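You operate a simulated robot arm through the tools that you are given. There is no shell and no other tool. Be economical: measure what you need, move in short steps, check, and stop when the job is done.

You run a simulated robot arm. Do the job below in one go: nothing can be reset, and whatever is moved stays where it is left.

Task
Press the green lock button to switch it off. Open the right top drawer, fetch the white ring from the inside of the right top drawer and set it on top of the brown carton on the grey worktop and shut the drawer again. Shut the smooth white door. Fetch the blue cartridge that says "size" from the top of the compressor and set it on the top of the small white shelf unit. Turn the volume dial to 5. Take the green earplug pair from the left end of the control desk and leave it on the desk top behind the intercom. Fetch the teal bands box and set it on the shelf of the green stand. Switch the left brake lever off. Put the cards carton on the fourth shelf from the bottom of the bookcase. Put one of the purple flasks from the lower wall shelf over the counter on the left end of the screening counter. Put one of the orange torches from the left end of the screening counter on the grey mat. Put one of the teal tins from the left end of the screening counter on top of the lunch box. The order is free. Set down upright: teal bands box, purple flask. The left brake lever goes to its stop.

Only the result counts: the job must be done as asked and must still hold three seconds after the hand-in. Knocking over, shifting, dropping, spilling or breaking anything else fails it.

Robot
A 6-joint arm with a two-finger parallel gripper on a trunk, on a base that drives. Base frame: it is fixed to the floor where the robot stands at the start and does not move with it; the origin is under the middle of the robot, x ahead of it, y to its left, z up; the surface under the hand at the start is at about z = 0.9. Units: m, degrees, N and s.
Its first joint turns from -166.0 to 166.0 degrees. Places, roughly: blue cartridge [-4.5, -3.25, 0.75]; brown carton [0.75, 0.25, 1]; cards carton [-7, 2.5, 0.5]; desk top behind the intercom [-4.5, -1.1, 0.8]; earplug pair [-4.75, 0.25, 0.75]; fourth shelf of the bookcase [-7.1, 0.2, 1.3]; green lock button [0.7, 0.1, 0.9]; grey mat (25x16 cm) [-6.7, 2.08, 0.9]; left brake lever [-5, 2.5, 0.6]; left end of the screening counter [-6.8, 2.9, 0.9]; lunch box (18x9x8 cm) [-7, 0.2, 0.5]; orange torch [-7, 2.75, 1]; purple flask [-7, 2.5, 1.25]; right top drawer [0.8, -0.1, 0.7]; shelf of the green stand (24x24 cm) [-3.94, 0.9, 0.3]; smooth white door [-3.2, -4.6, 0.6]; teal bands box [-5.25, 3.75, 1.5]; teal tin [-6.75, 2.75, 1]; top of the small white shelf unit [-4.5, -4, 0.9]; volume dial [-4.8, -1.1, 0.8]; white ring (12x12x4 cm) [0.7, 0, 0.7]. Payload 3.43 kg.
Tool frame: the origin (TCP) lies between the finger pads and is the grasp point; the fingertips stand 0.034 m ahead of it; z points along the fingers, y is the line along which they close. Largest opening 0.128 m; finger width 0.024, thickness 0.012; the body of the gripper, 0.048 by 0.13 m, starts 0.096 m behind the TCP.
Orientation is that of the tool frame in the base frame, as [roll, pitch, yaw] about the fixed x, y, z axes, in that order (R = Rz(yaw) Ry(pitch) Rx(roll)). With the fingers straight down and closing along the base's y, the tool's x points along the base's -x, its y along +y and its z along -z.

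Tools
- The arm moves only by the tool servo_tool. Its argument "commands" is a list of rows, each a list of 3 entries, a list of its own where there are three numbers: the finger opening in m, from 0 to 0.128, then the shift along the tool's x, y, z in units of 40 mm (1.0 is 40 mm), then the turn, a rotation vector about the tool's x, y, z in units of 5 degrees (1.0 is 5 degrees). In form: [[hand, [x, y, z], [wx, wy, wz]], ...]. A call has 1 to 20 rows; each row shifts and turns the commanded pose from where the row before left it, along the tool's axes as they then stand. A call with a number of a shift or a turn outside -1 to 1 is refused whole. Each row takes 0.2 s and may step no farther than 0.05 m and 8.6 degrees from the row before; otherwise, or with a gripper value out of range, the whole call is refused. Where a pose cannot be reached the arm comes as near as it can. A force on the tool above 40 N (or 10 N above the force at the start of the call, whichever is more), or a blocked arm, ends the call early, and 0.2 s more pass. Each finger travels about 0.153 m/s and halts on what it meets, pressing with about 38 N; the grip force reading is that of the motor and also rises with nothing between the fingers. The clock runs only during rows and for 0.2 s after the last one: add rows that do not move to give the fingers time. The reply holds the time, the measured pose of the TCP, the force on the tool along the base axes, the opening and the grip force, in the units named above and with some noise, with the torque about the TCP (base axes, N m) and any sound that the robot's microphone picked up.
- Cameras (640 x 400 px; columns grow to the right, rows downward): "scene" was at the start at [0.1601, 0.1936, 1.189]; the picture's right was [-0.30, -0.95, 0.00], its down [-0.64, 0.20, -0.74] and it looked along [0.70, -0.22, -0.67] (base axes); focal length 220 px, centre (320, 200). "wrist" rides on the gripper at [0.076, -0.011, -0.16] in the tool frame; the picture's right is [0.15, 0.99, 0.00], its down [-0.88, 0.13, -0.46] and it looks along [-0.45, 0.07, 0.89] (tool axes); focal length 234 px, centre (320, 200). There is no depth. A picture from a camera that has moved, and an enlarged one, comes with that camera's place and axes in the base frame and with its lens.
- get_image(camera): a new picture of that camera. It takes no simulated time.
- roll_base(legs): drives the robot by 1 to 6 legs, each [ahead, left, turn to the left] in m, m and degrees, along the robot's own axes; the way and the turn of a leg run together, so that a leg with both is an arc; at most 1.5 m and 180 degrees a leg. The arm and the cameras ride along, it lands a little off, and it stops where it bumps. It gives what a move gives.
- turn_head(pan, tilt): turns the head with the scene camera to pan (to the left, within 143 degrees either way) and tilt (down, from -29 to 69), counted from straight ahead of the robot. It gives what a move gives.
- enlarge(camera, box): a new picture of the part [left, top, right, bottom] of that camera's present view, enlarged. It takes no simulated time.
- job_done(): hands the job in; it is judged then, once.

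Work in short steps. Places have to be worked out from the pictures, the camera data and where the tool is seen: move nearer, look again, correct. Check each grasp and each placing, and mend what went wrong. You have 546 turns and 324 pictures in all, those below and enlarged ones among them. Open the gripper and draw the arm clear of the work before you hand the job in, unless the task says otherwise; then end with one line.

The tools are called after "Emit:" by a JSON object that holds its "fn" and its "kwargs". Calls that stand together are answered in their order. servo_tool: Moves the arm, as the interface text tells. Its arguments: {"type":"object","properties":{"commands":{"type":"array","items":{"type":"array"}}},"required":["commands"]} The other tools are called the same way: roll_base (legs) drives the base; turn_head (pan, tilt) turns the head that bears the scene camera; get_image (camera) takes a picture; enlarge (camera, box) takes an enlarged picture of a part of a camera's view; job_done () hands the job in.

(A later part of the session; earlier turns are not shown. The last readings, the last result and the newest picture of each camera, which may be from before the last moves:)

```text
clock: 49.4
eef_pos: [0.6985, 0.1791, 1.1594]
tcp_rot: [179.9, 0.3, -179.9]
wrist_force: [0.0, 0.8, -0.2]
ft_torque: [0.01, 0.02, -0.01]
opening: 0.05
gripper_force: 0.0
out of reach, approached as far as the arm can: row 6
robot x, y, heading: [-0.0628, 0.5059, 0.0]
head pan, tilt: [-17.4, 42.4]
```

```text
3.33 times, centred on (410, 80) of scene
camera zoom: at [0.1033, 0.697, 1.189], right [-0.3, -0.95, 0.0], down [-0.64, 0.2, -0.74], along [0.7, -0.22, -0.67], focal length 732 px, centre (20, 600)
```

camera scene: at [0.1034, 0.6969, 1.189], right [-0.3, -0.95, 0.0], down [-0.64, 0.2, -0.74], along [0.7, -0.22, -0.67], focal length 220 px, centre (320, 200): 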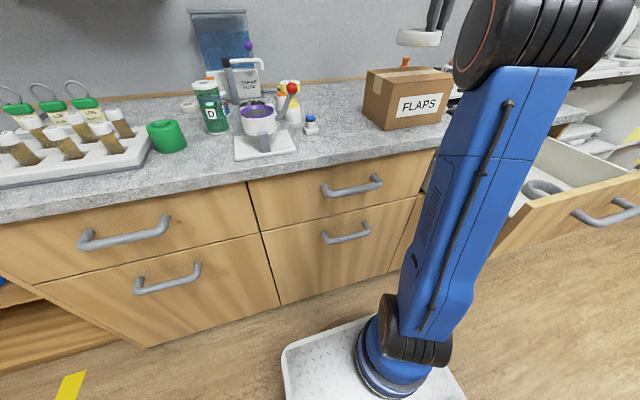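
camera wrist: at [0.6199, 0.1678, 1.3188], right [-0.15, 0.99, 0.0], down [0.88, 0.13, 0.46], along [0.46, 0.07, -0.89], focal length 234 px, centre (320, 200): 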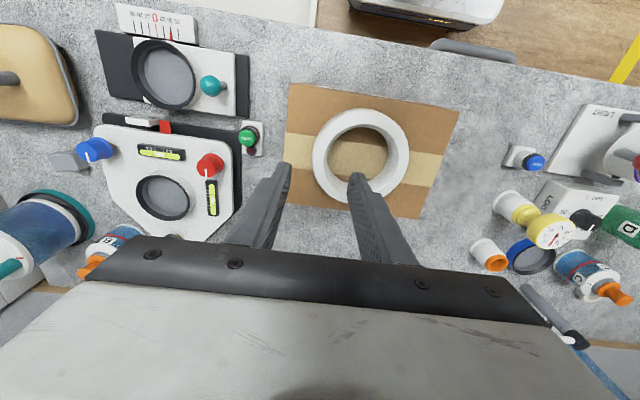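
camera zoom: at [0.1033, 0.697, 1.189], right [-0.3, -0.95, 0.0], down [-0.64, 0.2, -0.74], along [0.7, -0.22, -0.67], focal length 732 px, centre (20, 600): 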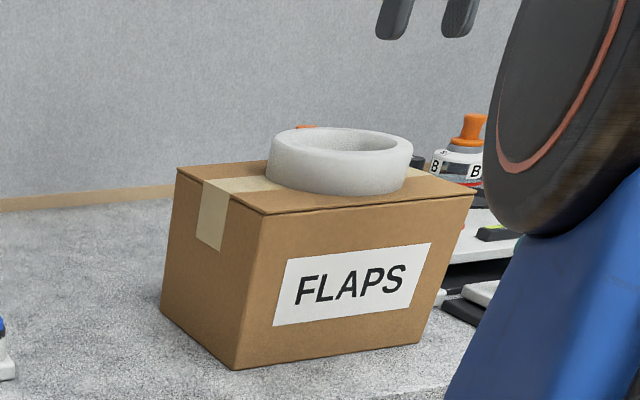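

Ring sits well on the carton. Now to shut the drawer: back off, drive right, and look.

Emit:
{"fn": "roll_base", "kwargs": {"legs": [[-0.28, 0, 0], [0, -0.5, 0]]}}

Emit:
{"fn": "get_image", "kwargs": {"camera": "scene"}}

```text
clock: 53.9
eef_pos: [0.4169, -0.3135, 1.1584]
tcp_rot: [179.9, 0.3, 180.0]
wrist_force: [-0.4, 0.4, 0.4]
ft_torque: [-0.06, -0.05, 0.01]
opening: 0.0501
gripper_force: 0.0
robot x, y, heading: [-0.3376, 0.0115, -0.2]
head pan, tilt: [-17.4, 42.4]
```

```text
288 pictures are left
camera scene: at [-0.1768, 0.2057, 1.189], right [-0.3, -0.95, 0.0], down [-0.64, 0.2, -0.74], along [0.7, -0.22, -0.67], focal length 220 px, centre (320, 200)
```

scene: 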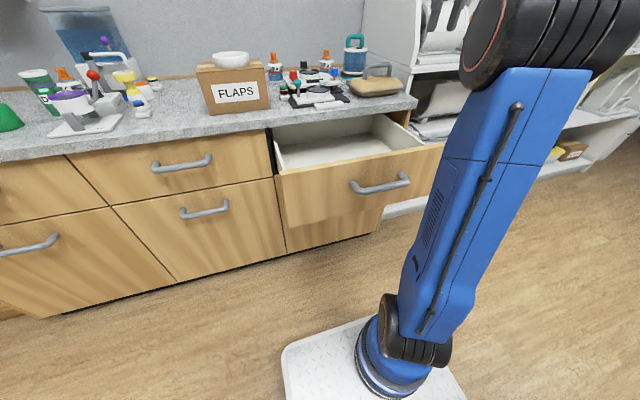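

I bring the closed hand in front of the handle at x 0.15, then lower it.

Emit:
{"fn": "servo_tool", "kwargs": {"commands": [[0, [0.834, 0.625, 0], [0, 0, 0]], [0, [0.834, 0.625, 0], [0, 0, 0]], [0, [0.834, 0.625, 0], [0, 0, 0]], [0, [0.834, 0.625, 0], [0, 0, 0]], [0, [0.834, 0.625, 0], [0, 0, 0]], [0, [0.834, 0.625, 0], [0, 0, 0]], [0, [0.834, 0.625, 0], [0, 0, 0]], [0, [0.834, 0.625, 0], [0, 0, 0]], [0, [0, 0, 1], [0, 0, 0]], [0, [0, 0, 1], [0, 0, 0]], [0, [0, 0, 1], [0, 0, 0]], [0, [0, 0, 1], [0, 0, 0]], [0, [0, 0, 1], [0, 0, 0]], [0, [0, 0, 1], [0, 0, 0]], [0, [0, 0, 1], [0, 0, 0]], [0, [0, 0, 1], [0, 0, 0]], [0, [0, 0, 0.7], [0, 0, 0]], [0, [0, 0, 0], [0, 0, 0]]]}}

Emit:
{"fn": "get_image", "kwargs": {"camera": "scene"}}

Emit:
{"fn": "get_image", "kwargs": {"camera": "wrist"}}

```text
clock: 57.7
eef_pos: [0.1563, -0.1114, 0.7965]
tcp_rot: [179.9, 0.3, 179.9]
wrist_force: [0.0, 0.8, -0.3]
ft_torque: [-0.01, 0.0, -0.02]
opening: 0.0
gripper_force: 32.3
out of reach, approached as far as the arm can: row 8
robot x, y, heading: [-0.3387, 0.0099, -0.2]
head pan, tilt: [-17.4, 42.4]
```

```text
287 pictures are left
camera scene: at [-0.1769, 0.2058, 1.189], right [-0.3, -0.95, 0.0], down [-0.64, 0.2, -0.74], along [0.7, -0.22, -0.67], focal length 220 px, centre (320, 200)
```

scene: 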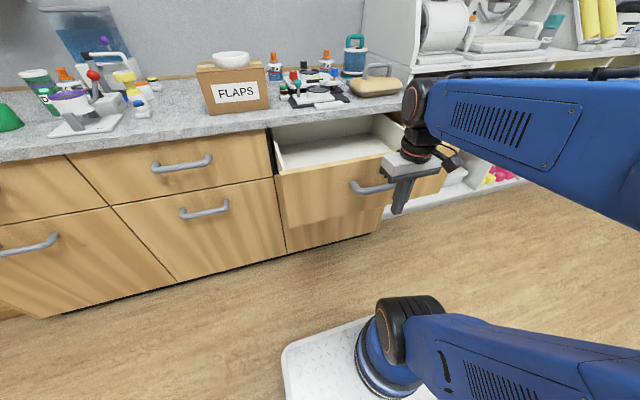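

```text
286 pictures are left
camera wrist: at [0.0781, -0.1231, 0.9567], right [-0.15, 0.99, 0.0], down [0.88, 0.13, 0.46], along [0.46, 0.07, -0.89], focal length 234 px, centre (320, 200)
```

wrist: 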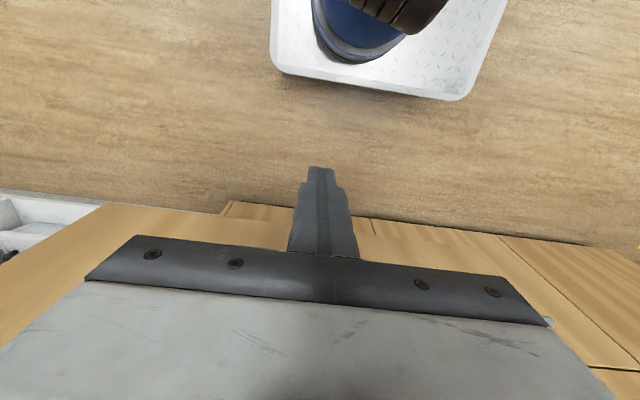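

I raise 12 mm and push forward against the handle.

Emit:
{"fn": "servo_tool", "kwargs": {"commands": [[0, [0, 0, -0.3], [0, 0, 0]], [0, [-0.7, 0, 0], [0, 0, 0]], [0, [-0.7, 0, 0], [0, 0, 0]], [0, [-0.7, 0, 0], [0, 0, 0]], [0, [-0.7, 0, 0], [0, 0, 0]], [0, [-0.7, 0, 0], [0, 0, 0]], [0, [-0.7, 0, 0], [0, 0, 0]], [0, [-0.7, 0, 0], [0, 0, 0]], [0, [-0.7, 0, 0], [0, 0, 0]], [0, [-0.7, 0, 0], [0, 0, 0]], [0, [-0.7, 0, 0], [0, 0, 0]]]}}

Emit:
{"fn": "get_image", "kwargs": {"camera": "scene"}}

```text
clock: 60.1
eef_pos: [0.4349, -0.112, 0.8115]
tcp_rot: [179.9, 0.3, 179.9]
wrist_force: [0.2, -0.3, 1.2]
ft_torque: [0.02, -0.03, 0.01]
opening: 0.0
gripper_force: 33.0
robot x, y, heading: [-0.3379, 0.0151, -0.5]
head pan, tilt: [-17.4, 42.4]
```

```text
285 pictures are left
camera scene: at [-0.177, 0.2058, 1.189], right [-0.3, -0.95, 0.0], down [-0.64, 0.2, -0.74], along [0.7, -0.22, -0.67], focal length 220 px, centre (320, 200)
```

scene: 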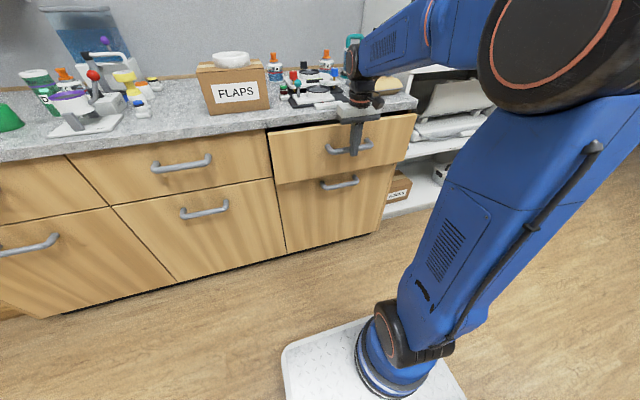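

The drawer is moving in. I keep pushing the last 7–8 cm in smaller steps until it stops.

Emit:
{"fn": "servo_tool", "kwargs": {"commands": [[0, [-0.5, 0, 0], [0, 0, 0]], [0, [-0.5, 0, 0], [0, 0, 0]], [0, [-0.4, 0, 0], [0, 0, 0]], [0, [-0.2, 0, 0], [0, 0, 0]], [0, [-0.1, 0, 0], [0, 0, 0]], [0, [-0.1, 0, 0], [0, 0, 0]], [0, [-0.1, 0, 0], [0, 0, 0]], [0, [0, 0, 0], [0, 0, 0]]]}}

Emit:
{"fn": "get_image", "kwargs": {"camera": "scene"}}

```text
clock: 61.8
eef_pos: [0.5055, -0.114, 0.8109]
tcp_rot: [179.9, -0.1, -179.9]
wrist_force: [-7.0, 0.6, 2.8]
ft_torque: [-0.03, 0.15, 0.01]
opening: 0.0002
gripper_force: 33.2
robot x, y, heading: [-0.3384, 0.0151, -0.2]
head pan, tilt: [-17.4, 42.4]
stopped in row 8: the force on the tool passed its limit at 42 N (the readings are from after the stop); the commanded pose is now the measured one
```

```text
284 pictures are left
camera scene: at [-0.1777, 0.2058, 1.189], right [-0.3, -0.95, 0.0], down [-0.64, 0.2, -0.74], along [0.7, -0.22, -0.67], focal length 220 px, centre (320, 200)
```

scene: 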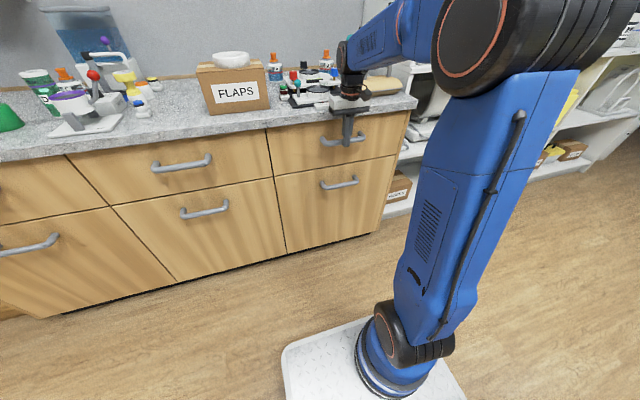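

The drawer hit its stop. I draw the hand back and up, then back the base off and check the drawer, and look behind.

Emit:
{"fn": "servo_tool", "kwargs": {"commands": [[0, [1, 0, 0], [0, 0, 0]], [0, [1, 0, -1], [0, 0, 0]], [0, [0, 0, -1], [0, 0, 0]], [0, [0, 0, -1], [0, 0, 0]], [0, [0, 0, -1], [0, 0, 0]], [0, [0, 0, -1], [0, 0, 0]], [0, [0, 0, -1], [0, 0, 0]], [0, [0, 0, -1], [0, 0, 0]], [0, [0, 0, 0], [0, 0, 0]]]}}

Emit:
{"fn": "roll_base", "kwargs": {"legs": [[-0.4, 0, 0]]}}

Emit:
{"fn": "get_image", "kwargs": {"camera": "scene"}}

Emit:
{"fn": "turn_head", "kwargs": {"pan": 140, "tilt": 25}}

Emit:
{"fn": "get_image", "kwargs": {"camera": "scene"}}

Emit:
{"fn": "turn_head", "kwargs": {"pan": -140, "tilt": 25}}

Emit:
{"fn": "get_image", "kwargs": {"camera": "scene"}}

```text
refused: row 2 steps farther than a row can; nothing moved
```

```text
clock: 64.3
eef_pos: [0.1115, -0.1154, 0.81]
tcp_rot: [179.8, 0.0, 179.6]
wrist_force: [0.5, 0.6, 0.6]
ft_torque: [0.0, -0.04, 0.02]
opening: 0.0
gripper_force: 33.1
robot x, y, heading: [-0.7322, 0.0144, -0.5]
head pan, tilt: [-17.4, 42.4]
```

```text
283 pictures are left
camera scene: at [-0.5715, 0.2078, 1.189], right [-0.31, -0.95, 0.0], down [-0.64, 0.21, -0.74], along [0.7, -0.23, -0.67], focal length 220 px, centre (320, 200)
```

scene: 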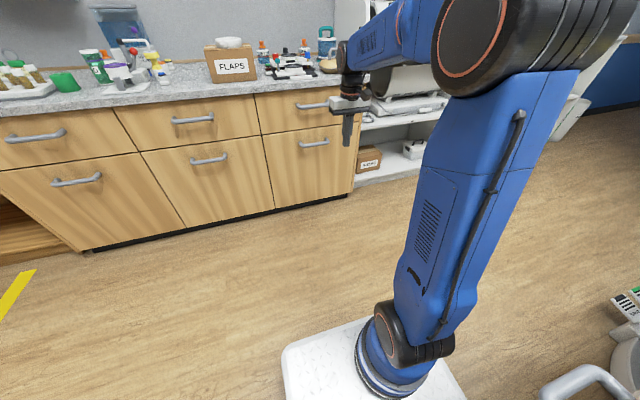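

```text
clock: 66.7
eef_pos: [0.1112, -0.1155, 0.8102]
tcp_rot: [179.9, -0.1, 179.7]
wrist_force: [0.7, 0.7, 0.0]
ft_torque: [0.01, -0.01, 0.01]
opening: 0.0
gripper_force: 32.8
robot x, y, heading: [-0.7301, 0.0184, -0.7]
head pan, tilt: [140.0, 25.0]
```

```text
282 pictures are left
camera scene: at [-0.7207, 0.2935, 1.2158], right [0.65, 0.76, 0.0], down [0.32, -0.28, -0.91], along [-0.69, 0.59, -0.42], focal length 220 px, centre (320, 200)
```

scene: 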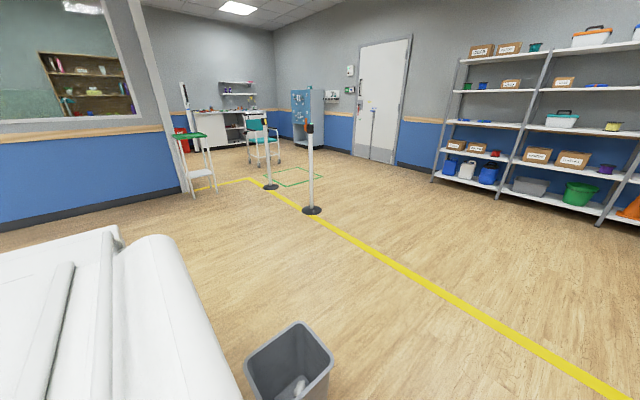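

```text
clock: 70.6
eef_pos: [0.1126, -0.1158, 0.8121]
tcp_rot: [179.9, -0.1, 179.8]
wrist_force: [-0.2, 0.0, 0.0]
ft_torque: [0.0, -0.01, 0.0]
opening: 0.0001
gripper_force: 33.3
robot x, y, heading: [-0.7325, 0.0156, -0.4]
head pan, tilt: [-140.0, 25.0]
```

```text
281 pictures are left
camera scene: at [-0.7219, 0.175, 1.2158], right [-0.64, 0.77, 0.0], down [0.33, 0.27, -0.91], along [-0.7, -0.58, -0.42], focal length 220 px, centre (320, 200)
```

scene: 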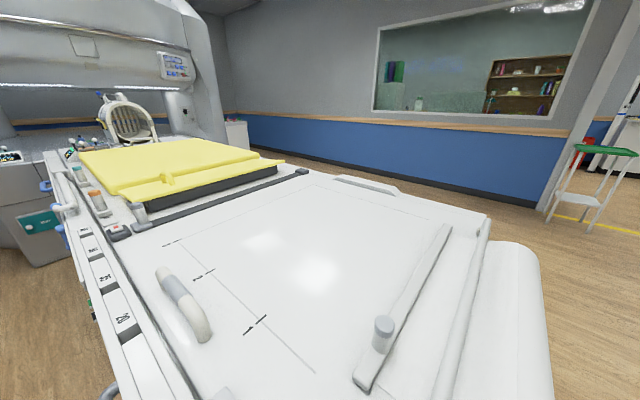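

The drawer is flush. The patient table is behind me and a bin at about (-1.14, 0.55). I raise the hand, then drive ahead a bit and left along the counter to get around them.

Emit:
{"fn": "servo_tool", "kwargs": {"commands": [[0, [1, 0, 0], [0, 0, 0]], [0, [1, 0, 0], [0, 0, 0]], [0, [1, 0, 0], [0, 0, 0]], [0, [1, 0, 0], [0, 0, 0]], [0, [1, 0, 0], [0, 0, 0]], [0, [0, 0, -1], [0, 0, 0]], [0, [0, 0, -1], [0, 0, 0]], [0, [0, 0, -1], [0, 0, 0]], [0, [0, 0, -1], [0, 0, 0]], [0, [0, 0, -1], [0, 0, 0]], [0, [0, 0, 0], [0, 0, 0]]]}}

Emit:
{"fn": "turn_head", "kwargs": {"pan": 110, "tilt": 35}}

Emit:
{"fn": "get_image", "kwargs": {"camera": "scene"}}

```text
clock: 73.0
eef_pos: [-0.0868, -0.115, 1.0104]
tcp_rot: [179.9, -0.2, 179.7]
wrist_force: [-0.4, 0.9, 0.5]
ft_torque: [-0.01, 0.01, -0.02]
opening: 0.0
gripper_force: 33.0
robot x, y, heading: [-0.7334, 0.0174, -0.7]
head pan, tilt: [-140.0, 25.0]
```

```text
clock: 76.5
eef_pos: [-0.0851, -0.1149, 1.0102]
tcp_rot: [179.8, -0.1, 179.6]
wrist_force: [0.3, 0.7, 0.3]
ft_torque: [-0.02, 0.04, -0.02]
opening: 0.0002
gripper_force: 33.0
robot x, y, heading: [-0.7322, 0.0179, -0.6]
head pan, tilt: [110.0, 35.0]
```

```text
280 pictures are left
camera scene: at [-0.68, 0.3166, 1.2], right [0.94, 0.33, 0.0], down [0.19, -0.54, -0.82], along [-0.27, 0.77, -0.57], focal length 220 px, centre (320, 200)
```

scene: 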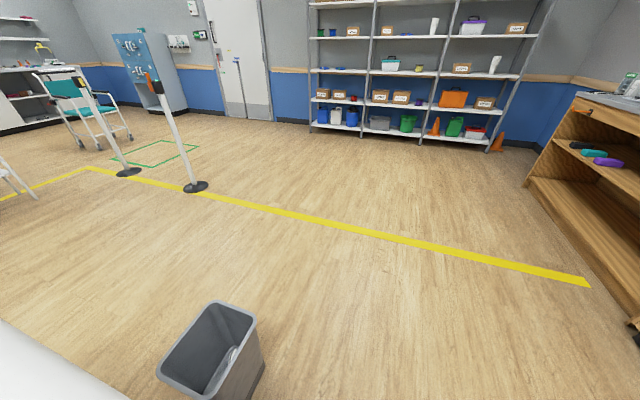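

I drive ahead slightly, left 1.1 m, turn around to face −x, and go 1.3 m.

Emit:
{"fn": "roll_base", "kwargs": {"legs": [[0.15, 0, 0], [0, 1.1, 0], [0, 0, 180], [1.3, 0, 0]]}}

Emit:
{"fn": "turn_head", "kwargs": {"pan": 0, "tilt": 20}}

Emit:
{"fn": "get_image", "kwargs": {"camera": "scene"}}

```text
clock: 96.5
eef_pos: [-2.5084, 1.3242, 1.0092]
tcp_rot: [180.0, 0.0, -2.3]
wrist_force: [0.3, -0.4, 0.2]
ft_torque: [-0.01, 0.0, 0.0]
opening: 0.0
gripper_force: 33.4
robot x, y, heading: [-1.8659, 1.1707, 177.7]
head pan, tilt: [110.0, 35.0]
```

```text
clock: 98.3
eef_pos: [-2.5072, 1.3243, 1.0103]
tcp_rot: [179.9, -0.1, -2.3]
wrist_force: [-0.7, -0.3, 0.0]
ft_torque: [0.01, 0.03, 0.02]
opening: 0.0
gripper_force: 33.8
robot x, y, heading: [-1.8673, 1.1739, 177.3]
head pan, tilt: [0.0, 20.0]
```

```text
279 pictures are left
camera scene: at [-2.0474, 0.9573, 1.2239], right [0.04, 1.0, 0.0], down [0.34, -0.01, -0.94], along [-0.94, 0.04, -0.34], focal length 220 px, centre (320, 200)
```

scene: 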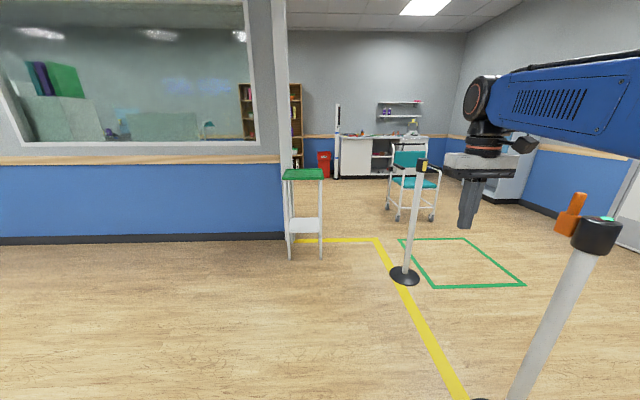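

The gap between stand and barrier post is too narrow for the base (about 0.53 wide), so I go round the posts on the far side: back, right 1.15 m, then ahead.

Emit:
{"fn": "roll_base", "kwargs": {"legs": [[-0.4, 0, 2.5], [0, -1.15, 0], [1.5, 0, 0], [0.7, 0, 0]]}}

Emit:
{"fn": "get_image", "kwargs": {"camera": "scene"}}

```text
clock: 116.9
eef_pos: [-4.3284, 2.5008, 1.0105]
tcp_rot: [179.8, -0.2, -1.2]
wrist_force: [-0.3, 0.7, -0.4]
ft_torque: [0.02, 0.01, 0.02]
opening: 0.0
gripper_force: 32.9
robot x, y, heading: [-3.6772, 2.358, 178.5]
head pan, tilt: [0.0, 20.0]
```

```text
278 pictures are left
camera scene: at [-3.8608, 2.142, 1.2239], right [0.03, 1.0, 0.0], down [0.34, -0.01, -0.94], along [-0.94, 0.02, -0.34], focal length 220 px, centre (320, 200)
```

scene: 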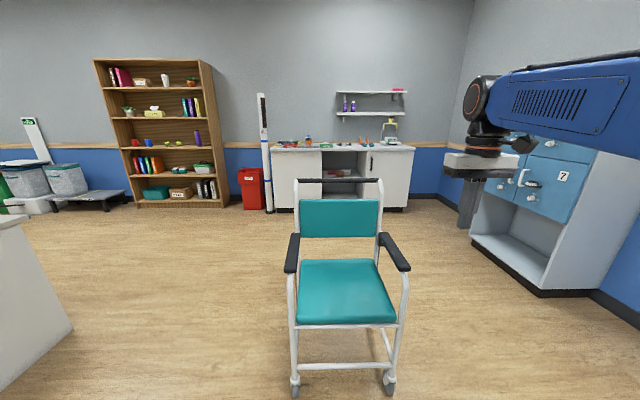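

The wheeled chair is ahead. I enlarge it to find the brake levers, and the counter beyond.

Emit:
{"fn": "enlarge", "kwargs": {"camera": "scene", "box": [250, 170, 440, 400]}}

Emit:
{"fn": "enlarge", "kwargs": {"camera": "scene", "box": [90, 50, 430, 220]}}

```text
1.74 times, centred on (345, 285) of scene
camera zoom: at [-3.8608, 2.142, 1.2239], right [0.03, 1.0, 0.0], down [0.34, -0.01, -0.94], along [-0.94, 0.02, -0.34], focal length 382 px, centre (276, 52)
```

zoom: 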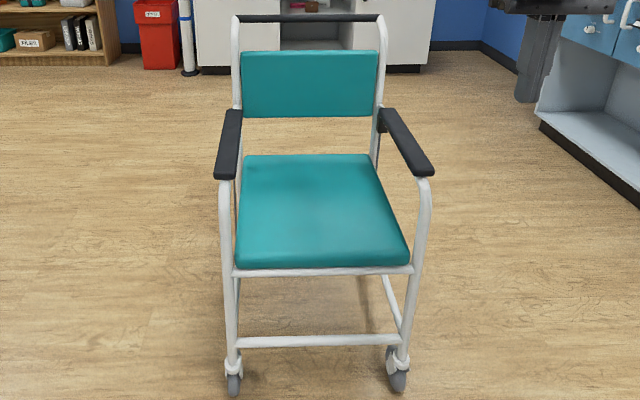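

```text
1.88 times, centred on (260, 135) of scene
camera zoom: at [-3.8608, 2.142, 1.2239], right [0.03, 1.0, 0.0], down [0.34, -0.01, -0.94], along [-0.94, 0.02, -0.34], focal length 414 px, centre (433, 322)
```

zoom: 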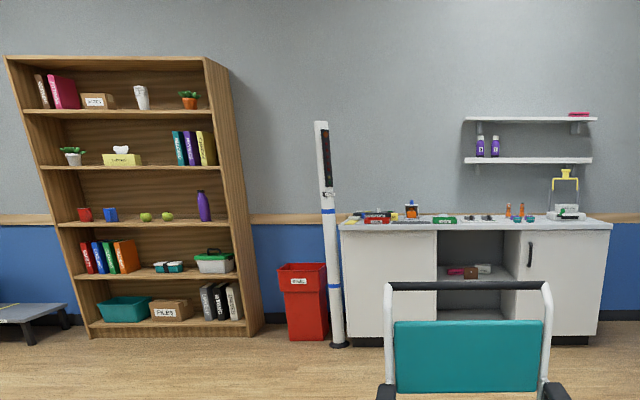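

No lever is visible from the front. I look right toward the locker (teal bands box) before going on.

Emit:
{"fn": "turn_head", "kwargs": {"pan": -50, "tilt": 5}}

Emit:
{"fn": "get_image", "kwargs": {"camera": "scene"}}

Emit:
{"fn": "turn_head", "kwargs": {"pan": 50, "tilt": 20}}

Emit:
{"fn": "get_image", "kwargs": {"camera": "scene"}}

```text
clock: 118.0
eef_pos: [-4.3271, 2.5004, 1.0096]
tcp_rot: [180.0, -0.1, -1.1]
wrist_force: [0.4, 0.3, -0.2]
ft_torque: [-0.05, 0.0, 0.0]
opening: 0.0001
gripper_force: 32.6
robot x, y, heading: [-3.6808, 2.3611, 178.6]
head pan, tilt: [-50.0, 5.0]
```

```text
275 pictures are left
camera scene: at [-3.825, 2.2114, 1.2482], right [0.78, 0.62, 0.0], down [0.05, -0.07, -1.0], along [-0.62, 0.78, -0.09], focal length 220 px, centre (320, 200)
```

scene: 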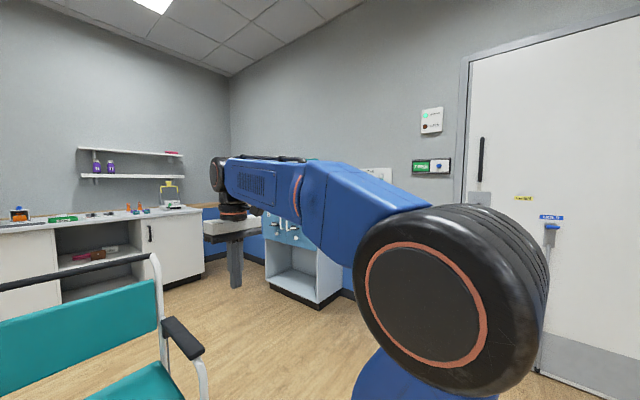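

```text
clock: 119.8
eef_pos: [-4.3277, 2.5004, 1.0102]
tcp_rot: [179.9, 0.0, -1.2]
wrist_force: [0.0, -1.3, 0.3]
ft_torque: [-0.04, -0.01, 0.02]
opening: 0.0002
gripper_force: 33.3
robot x, y, heading: [-3.6826, 2.3594, 178.3]
head pan, tilt: [50.0, 20.0]
```

```text
274 pictures are left
camera scene: at [-3.8295, 2.0698, 1.2239], right [-0.75, 0.66, 0.0], down [0.23, 0.26, -0.94], along [-0.62, -0.7, -0.34], focal length 220 px, centre (320, 200)
```

scene: 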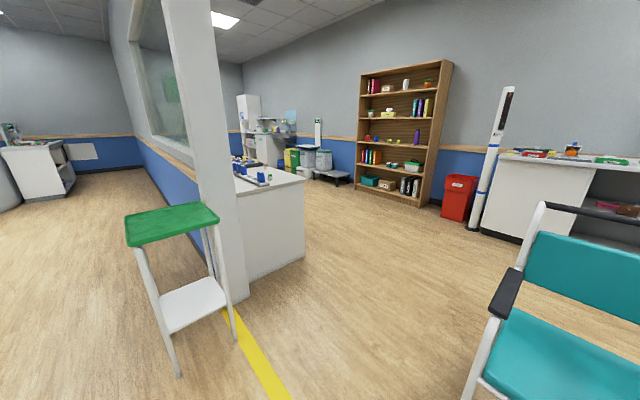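

The route past the chair on its far side (y≈3) is free. I strafe right 0.62, go ahead 0.7, and look at the locker and the chair's side.

Emit:
{"fn": "roll_base", "kwargs": {"legs": [[0, -0.62, 1.5], [0.7, 0, 0]]}}

Emit:
{"fn": "turn_head", "kwargs": {"pan": -75, "tilt": -5}}

Emit:
{"fn": "get_image", "kwargs": {"camera": "scene"}}

Emit:
{"fn": "turn_head", "kwargs": {"pan": 35, "tilt": 35}}

Emit:
{"fn": "get_image", "kwargs": {"camera": "scene"}}

```text
clock: 126.6
eef_pos: [-5.0162, 3.0926, 1.0092]
tcp_rot: [179.9, -0.1, -0.3]
wrist_force: [0.8, -0.3, -1.0]
ft_torque: [-0.03, 0.03, -0.05]
opening: 0.0
gripper_force: 33.4
robot x, y, heading: [-4.3677, 2.9603, 179.6]
head pan, tilt: [50.0, 20.0]
```

```text
clock: 128.7
eef_pos: [-5.0166, 3.0918, 1.0105]
tcp_rot: [179.9, 0.0, -0.3]
wrist_force: [0.5, -0.5, 0.1]
ft_torque: [-0.01, -0.04, -0.02]
opening: 0.0001
gripper_force: 32.7
robot x, y, heading: [-4.371, 2.9642, 179.4]
head pan, tilt: [-75.0, -5.0]
```

```text
273 pictures are left
camera scene: at [-4.4725, 2.8259, 1.2639], right [0.97, 0.25, 0.0], down [-0.02, 0.08, -1.0], along [-0.25, 0.96, 0.09], focal length 220 px, centre (320, 200)
```

scene: 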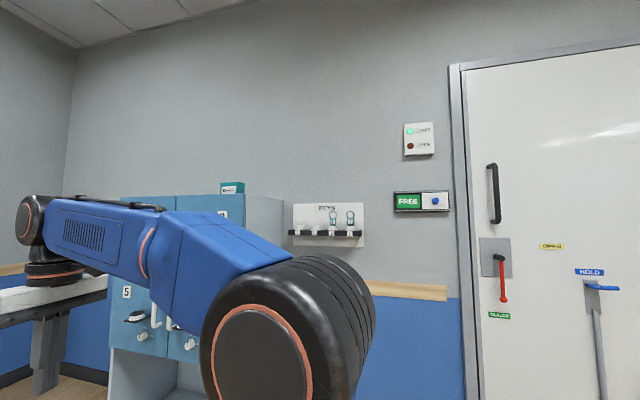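

```text
clock: 130.5
eef_pos: [-5.0157, 3.0932, 1.0091]
tcp_rot: [179.9, -0.1, -0.4]
wrist_force: [0.8, 0.6, 0.4]
ft_torque: [0.03, 0.0, 0.02]
opening: 0.0
gripper_force: 32.9
robot x, y, heading: [-4.3701, 2.9657, 179.6]
head pan, tilt: [35.0, 35.0]
```

```text
272 pictures are left
camera scene: at [-4.5232, 2.6914, 1.2001], right [-0.57, 0.82, 0.0], down [0.47, 0.32, -0.82], along [-0.68, -0.46, -0.57], focal length 220 px, centre (320, 200)
```

scene: 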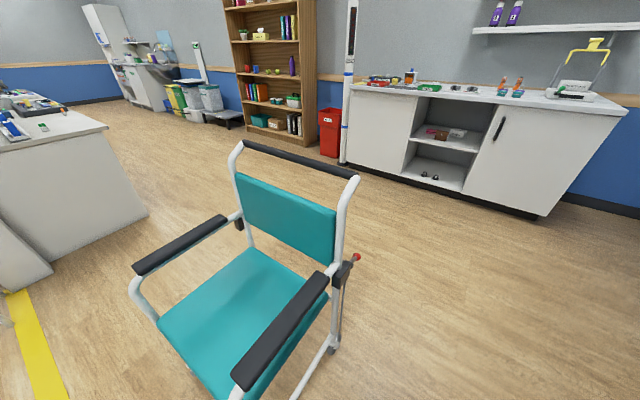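

The chair's left lever has a red knob at its rear post; a teal box stands on the locker. I enlarge the lever, then will look closer at the box later.

Emit:
{"fn": "enlarge", "kwargs": {"camera": "scene", "box": [290, 210, 410, 370]}}

Emit:
{"fn": "enlarge", "kwargs": {"camera": "scene", "box": [340, 0, 640, 200]}}

```text
2.50 times, centred on (350, 290) of scene
camera zoom: at [-4.5232, 2.6914, 1.2001], right [-0.57, 0.82, 0.0], down [0.47, 0.32, -0.82], along [-0.68, -0.46, -0.57], focal length 549 px, centre (245, -25)
```

zoom: 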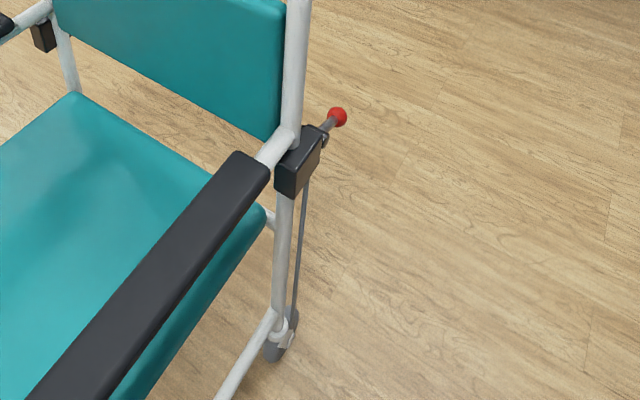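

```text
2.00 times, centred on (490, 100) of scene
camera zoom: at [-4.5232, 2.6914, 1.2001], right [-0.57, 0.82, 0.0], down [0.47, 0.32, -0.82], along [-0.68, -0.46, -0.57], focal length 439 px, centre (-20, 400)
```

zoom: 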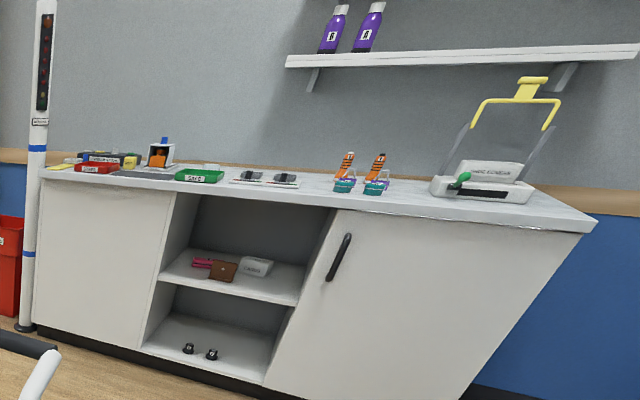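

I drive ahead to x≈-5.4, raise the hand, then turn left to face the chair's rear side.

Emit:
{"fn": "servo_tool", "kwargs": {"commands": [[0, [0, 0, -1], [0, 0, 0]], [0, [0, 0, -1], [0, 0, 0]], [0, [0, 0, -1], [0, 0, 0]], [0, [0, 0, 0], [0, 0, 0]]]}}

Emit:
{"fn": "roll_base", "kwargs": {"legs": [[1.08, -0.1, 0], [0, 0, 90]]}}

Emit:
{"fn": "turn_head", "kwargs": {"pan": 15, "tilt": 40}}

Emit:
{"fn": "get_image", "kwargs": {"camera": "scene"}}

```text
clock: 131.5
eef_pos: [-5.0167, 3.0933, 1.1308]
tcp_rot: [179.9, -0.2, -0.4]
wrist_force: [-0.1, -0.1, 0.1]
ft_torque: [0.01, -0.01, -0.01]
opening: 0.0001
gripper_force: 33.6
robot x, y, heading: [-4.3674, 2.9629, 179.4]
head pan, tilt: [35.0, 35.0]
```

```text
clock: 140.9
eef_pos: [-5.5987, 2.4321, 1.129]
tcp_rot: [179.9, -0.1, 88.1]
wrist_force: [-0.1, 0.3, 0.5]
ft_torque: [-0.01, -0.01, 0.01]
opening: 0.0001
gripper_force: 32.8
robot x, y, heading: [-5.4482, 3.0762, -92.2]
head pan, tilt: [35.0, 35.0]
```

```text
clock: 141.7
eef_pos: [-5.5998, 2.4319, 1.1307]
tcp_rot: [180.0, 0.0, 88.1]
wrist_force: [-0.1, 0.4, 0.4]
ft_torque: [0.0, -0.01, 0.02]
opening: 0.0
gripper_force: 33.2
robot x, y, heading: [-5.4533, 3.0732, -92.2]
head pan, tilt: [15.0, 40.0]
```

```text
269 pictures are left
camera scene: at [-5.2136, 2.903, 1.1925], right [-0.97, -0.22, 0.0], down [-0.14, 0.63, -0.77], along [0.17, -0.75, -0.64], focal length 220 px, centre (320, 200)
```

scene: 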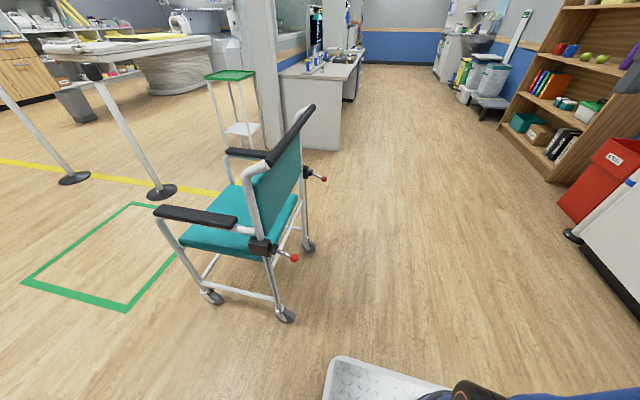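

I enlarge the near (chair's left) lever.

Emit:
{"fn": "enlarge", "kwargs": {"camera": "scene", "box": [220, 200, 340, 330]}}

Emit:
{"fn": "enlarge", "kwargs": {"camera": "scene", "box": [280, 140, 340, 200]}}

```text
3.08 times, centred on (280, 265) of scene
camera zoom: at [-5.2136, 2.903, 1.1925], right [-0.97, -0.22, 0.0], down [-0.14, 0.63, -0.77], along [0.17, -0.75, -0.64], focal length 676 px, centre (443, 0)
```

zoom: 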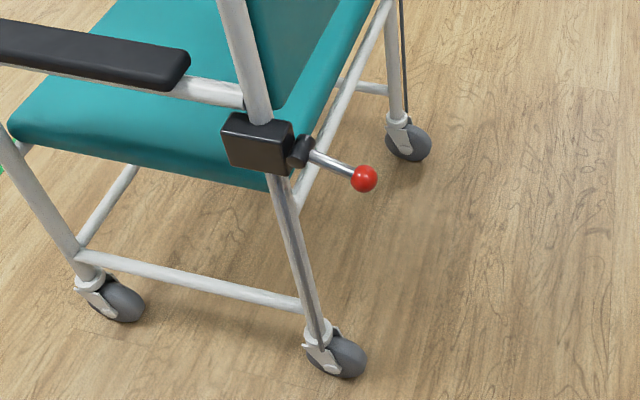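

```text
6.67 times, centred on (310, 170) of scene
camera zoom: at [-5.2136, 2.903, 1.1925], right [-0.97, -0.22, 0.0], down [-0.14, 0.63, -0.77], along [0.17, -0.75, -0.64], focal length 1465 px, centre (387, 400)
```

zoom: 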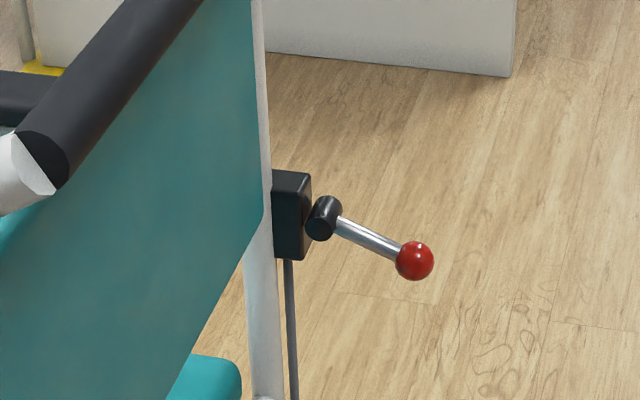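

Both levers sit alike, pointing back and ~22° down. I bring the wrist camera near to see marks on the left one.

Emit:
{"fn": "servo_tool", "kwargs": {"commands": [[0, [0.3, 0.5, 0.3], [0, 0, -1]], [0, [0.3, 0.5, 0.3], [0, 0, -1]], [0, [0.3, 0.5, 0.3], [0, 0, -1]], [0, [0.3, 0.5, 0.3], [0, 0, -1]], [0, [0, 0.3, 0.3], [0, 0, -1]], [0, [0, 0, 0.3], [0, 0, -1]], [0, [0, 0, 0.3], [0, 0, -1]], [0, [0, 0, 0.3], [0, 0, -1]], [0, [0, 0, 0], [0, 0, -1]], [0, [0, 0, 0], [0, 0, 0]]]}}

Emit:
{"fn": "get_image", "kwargs": {"camera": "wrist"}}

```text
clock: 143.9
eef_pos: [-5.5125, 2.4905, 1.0351]
tcp_rot: [179.9, 0.0, 133.1]
wrist_force: [-0.3, -0.3, -0.1]
ft_torque: [-0.02, -0.03, 0.01]
opening: 0.0
gripper_force: 33.5
robot x, y, heading: [-5.4497, 3.075, -92.3]
head pan, tilt: [15.0, 40.0]
```

```text
266 pictures are left
camera wrist: at [-5.5738, 2.5388, 1.1952], right [0.62, 0.78, 0.0], down [0.7, -0.55, 0.46], along [0.36, -0.28, -0.89], focal length 234 px, centre (320, 200)
```

wrist: 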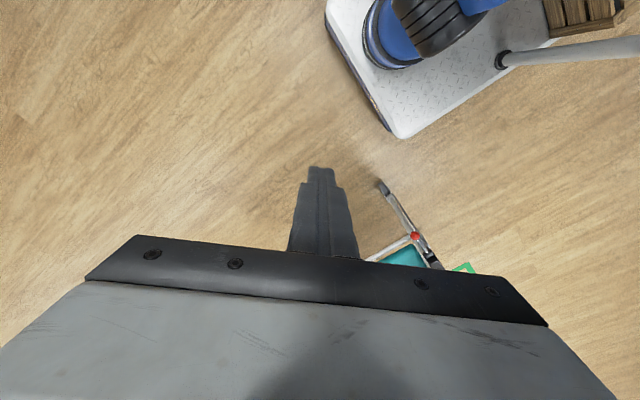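

The hand hides the view. I zoom in tighter with the head camera on the lever box.

Emit:
{"fn": "enlarge", "kwargs": {"camera": "scene", "box": [255, 225, 305, 265]}}

```text
10.00 times, centred on (280, 245) of scene
camera zoom: at [-5.2136, 2.903, 1.1925], right [-0.97, -0.22, 0.0], down [-0.14, 0.63, -0.77], along [0.17, -0.75, -0.64], focal length 2197 px, centre (720, -250)
```

zoom: 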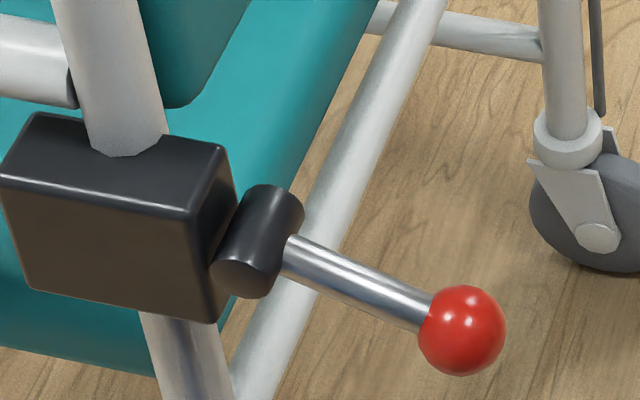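

No marks; the hub turns about y, so the knob travels up/down. I reposition behind the chair, facing it (+x), for a tilted grasp of the knob.

Emit:
{"fn": "roll_base", "kwargs": {"legs": [[0, -0.35, 0], [0, 0, 92], [0, -0.55, 0]]}}

Emit:
{"fn": "turn_head", "kwargs": {"pan": -15, "tilt": 40}}

Emit:
{"fn": "get_image", "kwargs": {"camera": "scene"}}

```text
clock: 152.7
eef_pos: [-5.2308, 2.491, 1.0334]
tcp_rot: [179.9, 0.1, -137.2]
wrist_force: [0.2, 0.7, 0.3]
ft_torque: [0.0, -0.02, 0.0]
opening: 0.0
gripper_force: 33.1
robot x, y, heading: [-5.818, 2.5558, -2.5]
head pan, tilt: [15.0, 40.0]
```

```text
clock: 153.6
eef_pos: [-5.2318, 2.4905, 1.0347]
tcp_rot: [179.8, -0.1, -137.2]
wrist_force: [-0.1, -0.2, 0.4]
ft_torque: [0.01, -0.01, 0.01]
opening: 0.0001
gripper_force: 32.8
robot x, y, heading: [-5.8175, 2.5538, -2.6]
head pan, tilt: [-15.0, 40.0]
```

```text
264 pictures are left
camera scene: at [-5.6445, 2.7466, 1.1925], right [-0.3, -0.95, 0.0], down [-0.61, 0.19, -0.77], along [0.73, -0.23, -0.64], focal length 220 px, centre (320, 200)
```

scene: 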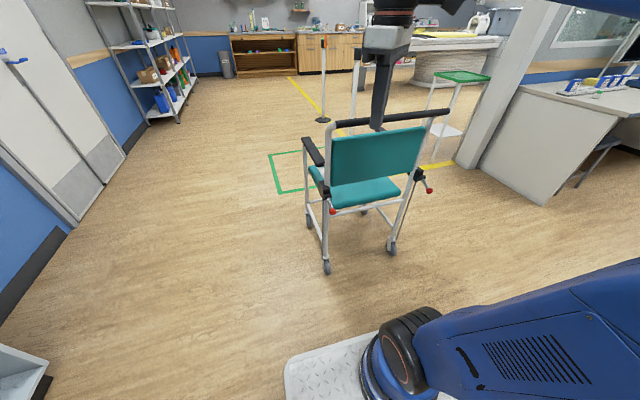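

Triangulated knob: (-5.04, 2.511, 0.60). I align yaw and tilt the hand 45° forward with fingers closing along y.

Emit:
{"fn": "servo_tool", "kwargs": {"commands": [[0.06, [0, 0, 0], [0, 0, 1]], [0.06, [0, 0, 0], [0, 0, 1]], [0.06, [0, 0, 0], [0, 0, 1]], [0.06, [0, 0, 0], [0, 0, 1]], [0.06, [0, 0, 0], [0, 0, 1]], [0.06, [0, 0, 0], [0, 0, 1]], [0.06, [0, 0, 0], [0, 0, 1]], [0.06, [0, 0, 0], [0, 0, 1]], [0.06, [0, 0, 0], [0, 0, 0.56]], [0.06, [0, 0, 0], [0, -1, 0]], [0.06, [0, 0, 0], [0, -1, 0]], [0.06, [0, 0, 0], [0, -1, 0]], [0.06, [0, 0, 0], [0, -1, 0]], [0.06, [0, 0, 0], [0, -1, 0]], [0.06, [0, 0, 0], [0, -1, 0]], [0.06, [0, 0, 0], [0, -1, 0]], [0.06, [0, 0, 0], [0, -1, 0]], [0.06, [0, 0, 0], [0, -1, 0]], [0.06, [0, 0, 0], [0, 0, 0]]]}}

Emit:
{"fn": "servo_tool", "kwargs": {"commands": [[0.06, [0.433, 0.05, 0.804], [0, 0, 0]], [0.06, [0.433, 0.05, 0.804], [0, 0, 0]], [0.06, [0.433, 0.05, 0.804], [0, 0, 0]], [0.06, [0.433, 0.05, 0.804], [0, 0, 0]], [0.06, [0.433, 0.05, 0.804], [0, 0, 0]], [0.06, [0.433, 0.05, 0.804], [0, 0, 0]], [0.06, [0.433, 0.05, 0.804], [0, 0, 0]], [0.06, [0.433, 0.05, 0.804], [0, 0, 0]], [0.06, [0.433, 0.05, 0.804], [0, 0, 0]], [0.06, [0.433, 0.05, 0.804], [0, 0, 0]], [0.06, [0, 0, 0], [0, 0, 0]]]}}

Emit:
{"fn": "get_image", "kwargs": {"camera": "wrist"}}

Emit:
{"fn": "get_image", "kwargs": {"camera": "scene"}}

```text
clock: 157.6
eef_pos: [-5.2309, 2.4928, 1.0351]
tcp_rot: [179.9, 44.9, 180.0]
wrist_force: [-0.3, 0.3, -0.3]
ft_torque: [-0.04, 0.01, 0.03]
opening: 0.0605
gripper_force: 0.0
robot x, y, heading: [-5.8154, 2.5558, -2.6]
head pan, tilt: [-15.0, 40.0]
```

```text
clock: 160.0
eef_pos: [-5.103, 2.5139, 0.7123]
tcp_rot: [179.9, 44.8, 179.8]
wrist_force: [1.0, 1.1, -0.6]
ft_torque: [0.0, 0.04, 0.02]
opening: 0.0601
gripper_force: 0.1
out of reach, approached as far as the arm can: row 9, 10
robot x, y, heading: [-5.8165, 2.5541, -2.3]
head pan, tilt: [-15.0, 40.0]
```

```text
263 pictures are left
camera wrist: at [-5.2695, 2.5028, 0.7727], right [-0.1, 0.99, -0.1], down [0.3, 0.13, 0.94], along [0.95, 0.07, -0.31], focal length 234 px, centre (320, 200)
```

wrist: 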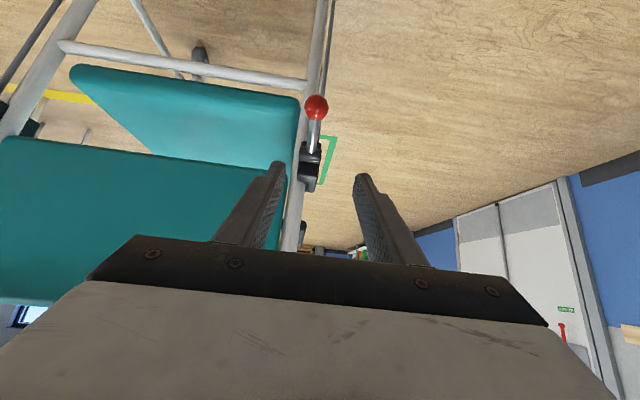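

```text
262 pictures are left
camera scene: at [-5.6446, 2.7465, 1.1925], right [-0.3, -0.95, 0.0], down [-0.61, 0.19, -0.77], along [0.73, -0.23, -0.64], focal length 220 px, centre (320, 200)
```

scene: 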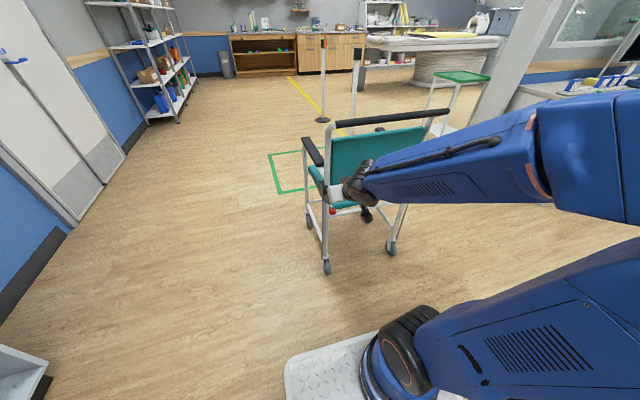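

The arm is too folded there; I back the base 0.14 m to give it room, then align with the knob.

Emit:
{"fn": "roll_base", "kwargs": {"legs": [[-0.14, 0, 0]]}}

Emit:
{"fn": "servo_tool", "kwargs": {"commands": [[0.06, [-0.735, 0, 0], [0, 0, 0]], [0.06, [-0.735, 0, 0], [0, 0, 0]], [0.06, [0, 0, 0.9], [0, 0, 0]], [0.06, [0, 0, 0.9], [0, 0, 0]], [0.06, [0, 0, 0.9], [0, 0, 0]], [0.06, [0, 0, 0], [0, 0, 0]]]}}

Emit:
{"fn": "get_image", "kwargs": {"camera": "wrist"}}

```text
clock: 161.4
eef_pos: [-5.2427, 2.5214, 0.7129]
tcp_rot: [180.0, 44.6, -179.9]
wrist_force: [0.2, 0.2, -0.4]
ft_torque: [0.01, -0.01, 0.01]
opening: 0.0597
gripper_force: 0.1
robot x, y, heading: [-5.9568, 2.5629, -2.6]
head pan, tilt: [-15.0, 40.0]
```

```text
clock: 162.8
eef_pos: [-5.125, 2.522, 0.677]
tcp_rot: [179.9, 44.8, -180.0]
wrist_force: [0.5, 0.0, 0.9]
ft_torque: [0.02, 0.01, 0.0]
opening: 0.0602
gripper_force: 0.2
robot x, y, heading: [-5.9557, 2.558, -2.2]
head pan, tilt: [-15.0, 40.0]
```

```text
261 pictures are left
camera wrist: at [-5.2914, 2.5109, 0.7382], right [-0.11, 0.99, -0.1], down [0.3, 0.13, 0.94], along [0.95, 0.07, -0.32], focal length 234 px, centre (320, 200)
```

wrist: 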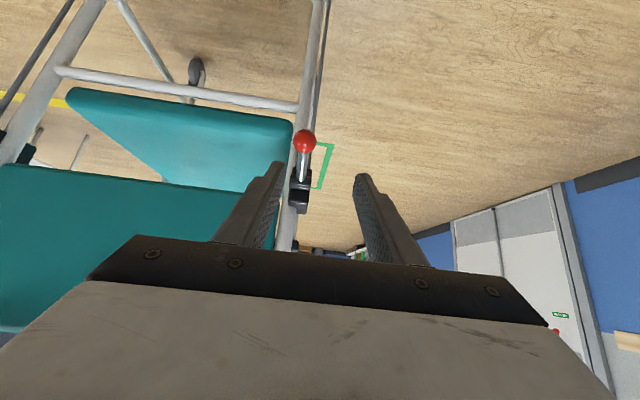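

Knob at about (-5.04, 2.503, 0.58). I shift 19 mm right and advance 0.12 m with the fingers open around it.

Emit:
{"fn": "servo_tool", "kwargs": {"commands": [[0.06, [0.1, -0.48, 0], [0, 0, 0]], [0.06, [0.05, 0, 0.8], [0, 0, 0]], [0.06, [0.05, 0, 0.8], [0, 0, 0]], [0.06, [0, 0, 0.8], [0, 0, 0]], [0.06, [0, 0, 0.5], [0, 0, 0]], [0.06, [0, 0, 0], [0, 0, 0]]]}}

Emit:
{"fn": "get_image", "kwargs": {"camera": "wrist"}}

Emit:
{"fn": "enlarge", "kwargs": {"camera": "scene", "box": [290, 150, 390, 250]}}

```text
clock: 164.2
eef_pos: [-5.0499, 2.5143, 0.5871]
tcp_rot: [-179.7, 44.6, -179.8]
wrist_force: [-0.4, 0.2, 1.2]
ft_torque: [-0.01, 0.02, -0.05]
opening: 0.0599
gripper_force: 0.1
out of reach, approached as far as the arm can: row 5
robot x, y, heading: [-5.9584, 2.5635, -2.2]
head pan, tilt: [-15.0, 40.0]
```

```text
260 pictures are left
camera wrist: at [-5.2171, 2.5047, 0.6487], right [-0.1, 0.99, -0.11], down [0.31, 0.13, 0.94], along [0.95, 0.06, -0.32], focal length 234 px, centre (320, 200)
```

wrist: 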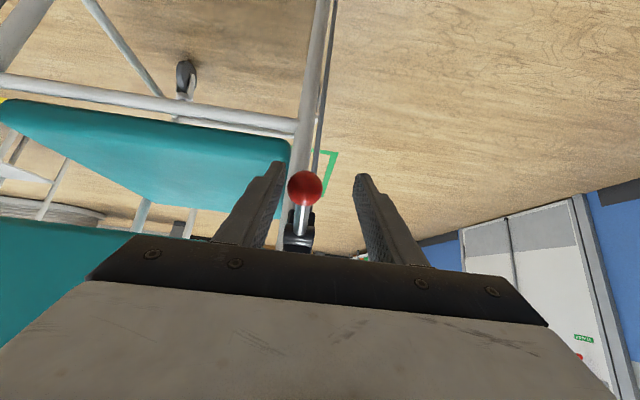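

```text
4.00 times, centred on (340, 200) of scene
camera zoom: at [-5.7855, 2.7529, 1.1925], right [-0.3, -0.95, 0.0], down [-0.61, 0.19, -0.77], along [0.73, -0.23, -0.64], focal length 879 px, centre (240, 200)
```

zoom: 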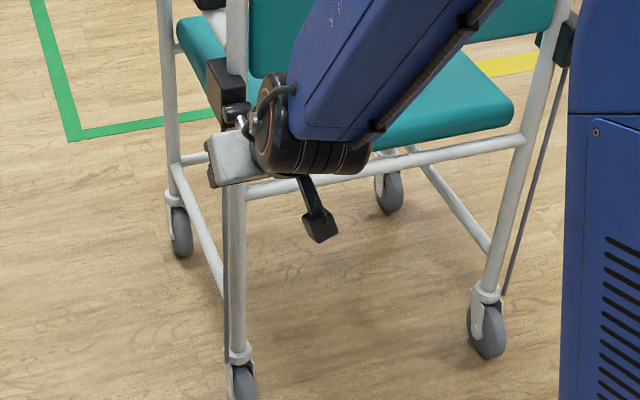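

The knob is between the pads. I shift 10 mm and close.

Emit:
{"fn": "servo_tool", "kwargs": {"commands": [[0.06, [0, -0.27, 0], [0, 0, 0]], [0.06, [0, 0, 0], [0, 0, 0]], [0.0, [0, 0, 0], [0, 0, 0]], [0.0, [0, 0, 0], [0, 0, 0]]]}}

Emit:
{"fn": "get_image", "kwargs": {"camera": "wrist"}}

```text
clock: 165.2
eef_pos: [-5.0595, 2.5021, 0.5788]
tcp_rot: [-177.4, 41.8, -179.8]
wrist_force: [-0.8, -18.8, 0.2]
ft_torque: [-0.14, 0.09, -0.38]
opening: 0.0264
gripper_force: 37.7
out of reach, approached as far as the arm can: row 1
robot x, y, heading: [-5.9581, 2.5599, -2.1]
head pan, tilt: [-15.0, 40.0]
```

```text
258 pictures are left
camera wrist: at [-5.2234, 2.499, 0.6487], right [-0.08, 0.99, -0.13], down [0.36, 0.15, 0.92], along [0.93, 0.03, -0.36], focal length 234 px, centre (320, 200)
```

wrist: 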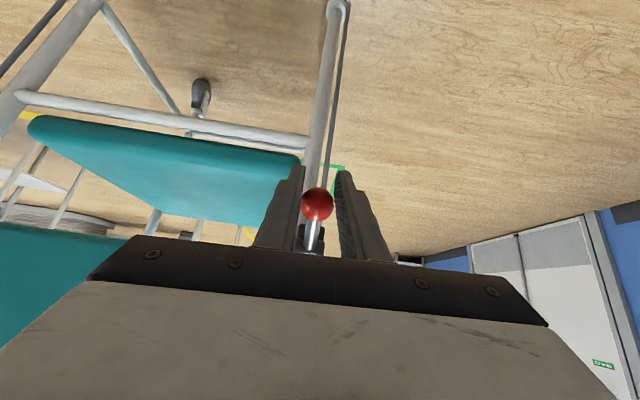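

Knob is gripped. I lift it straight up in small steps.

Emit:
{"fn": "servo_tool", "kwargs": {"commands": [[0.0, [-0.2, 0, -0.2], [0, 0, 0]], [0.0, [-0.2, 0, -0.2], [0, 0, 0]], [0.0, [-0.2, 0, -0.2], [0, 0, 0]], [0.0, [-0.2, 0, -0.2], [0, 0, 0]], [0.0, [0, 0, 0], [0, 0, 0]]]}}

Emit:
{"fn": "get_image", "kwargs": {"camera": "wrist"}}

```text
clock: 166.4
eef_pos: [-5.0512, 2.5135, 0.6311]
tcp_rot: [179.9, 44.7, -179.9]
wrist_force: [-0.2, 0.1, -0.4]
ft_torque: [0.04, 0.01, 0.0]
opening: 0.0
gripper_force: 33.3
out of reach, approached as far as the arm can: row 1
robot x, y, heading: [-5.9571, 2.5626, -2.1]
head pan, tilt: [-15.0, 40.0]
```

```text
257 pictures are left
camera wrist: at [-5.2192, 2.5033, 0.6913], right [-0.11, 0.99, -0.1], down [0.3, 0.13, 0.94], along [0.95, 0.07, -0.31], focal length 234 px, centre (320, 200)
```

wrist: 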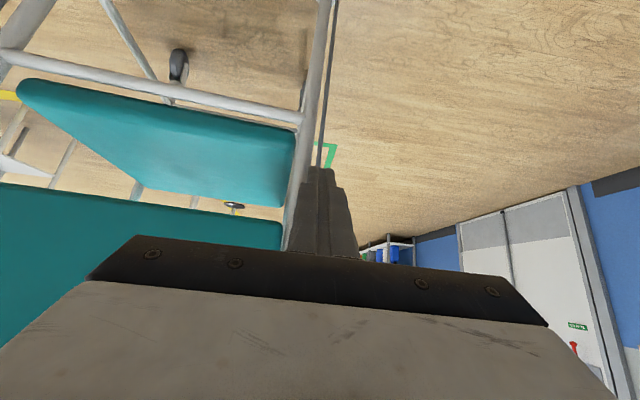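

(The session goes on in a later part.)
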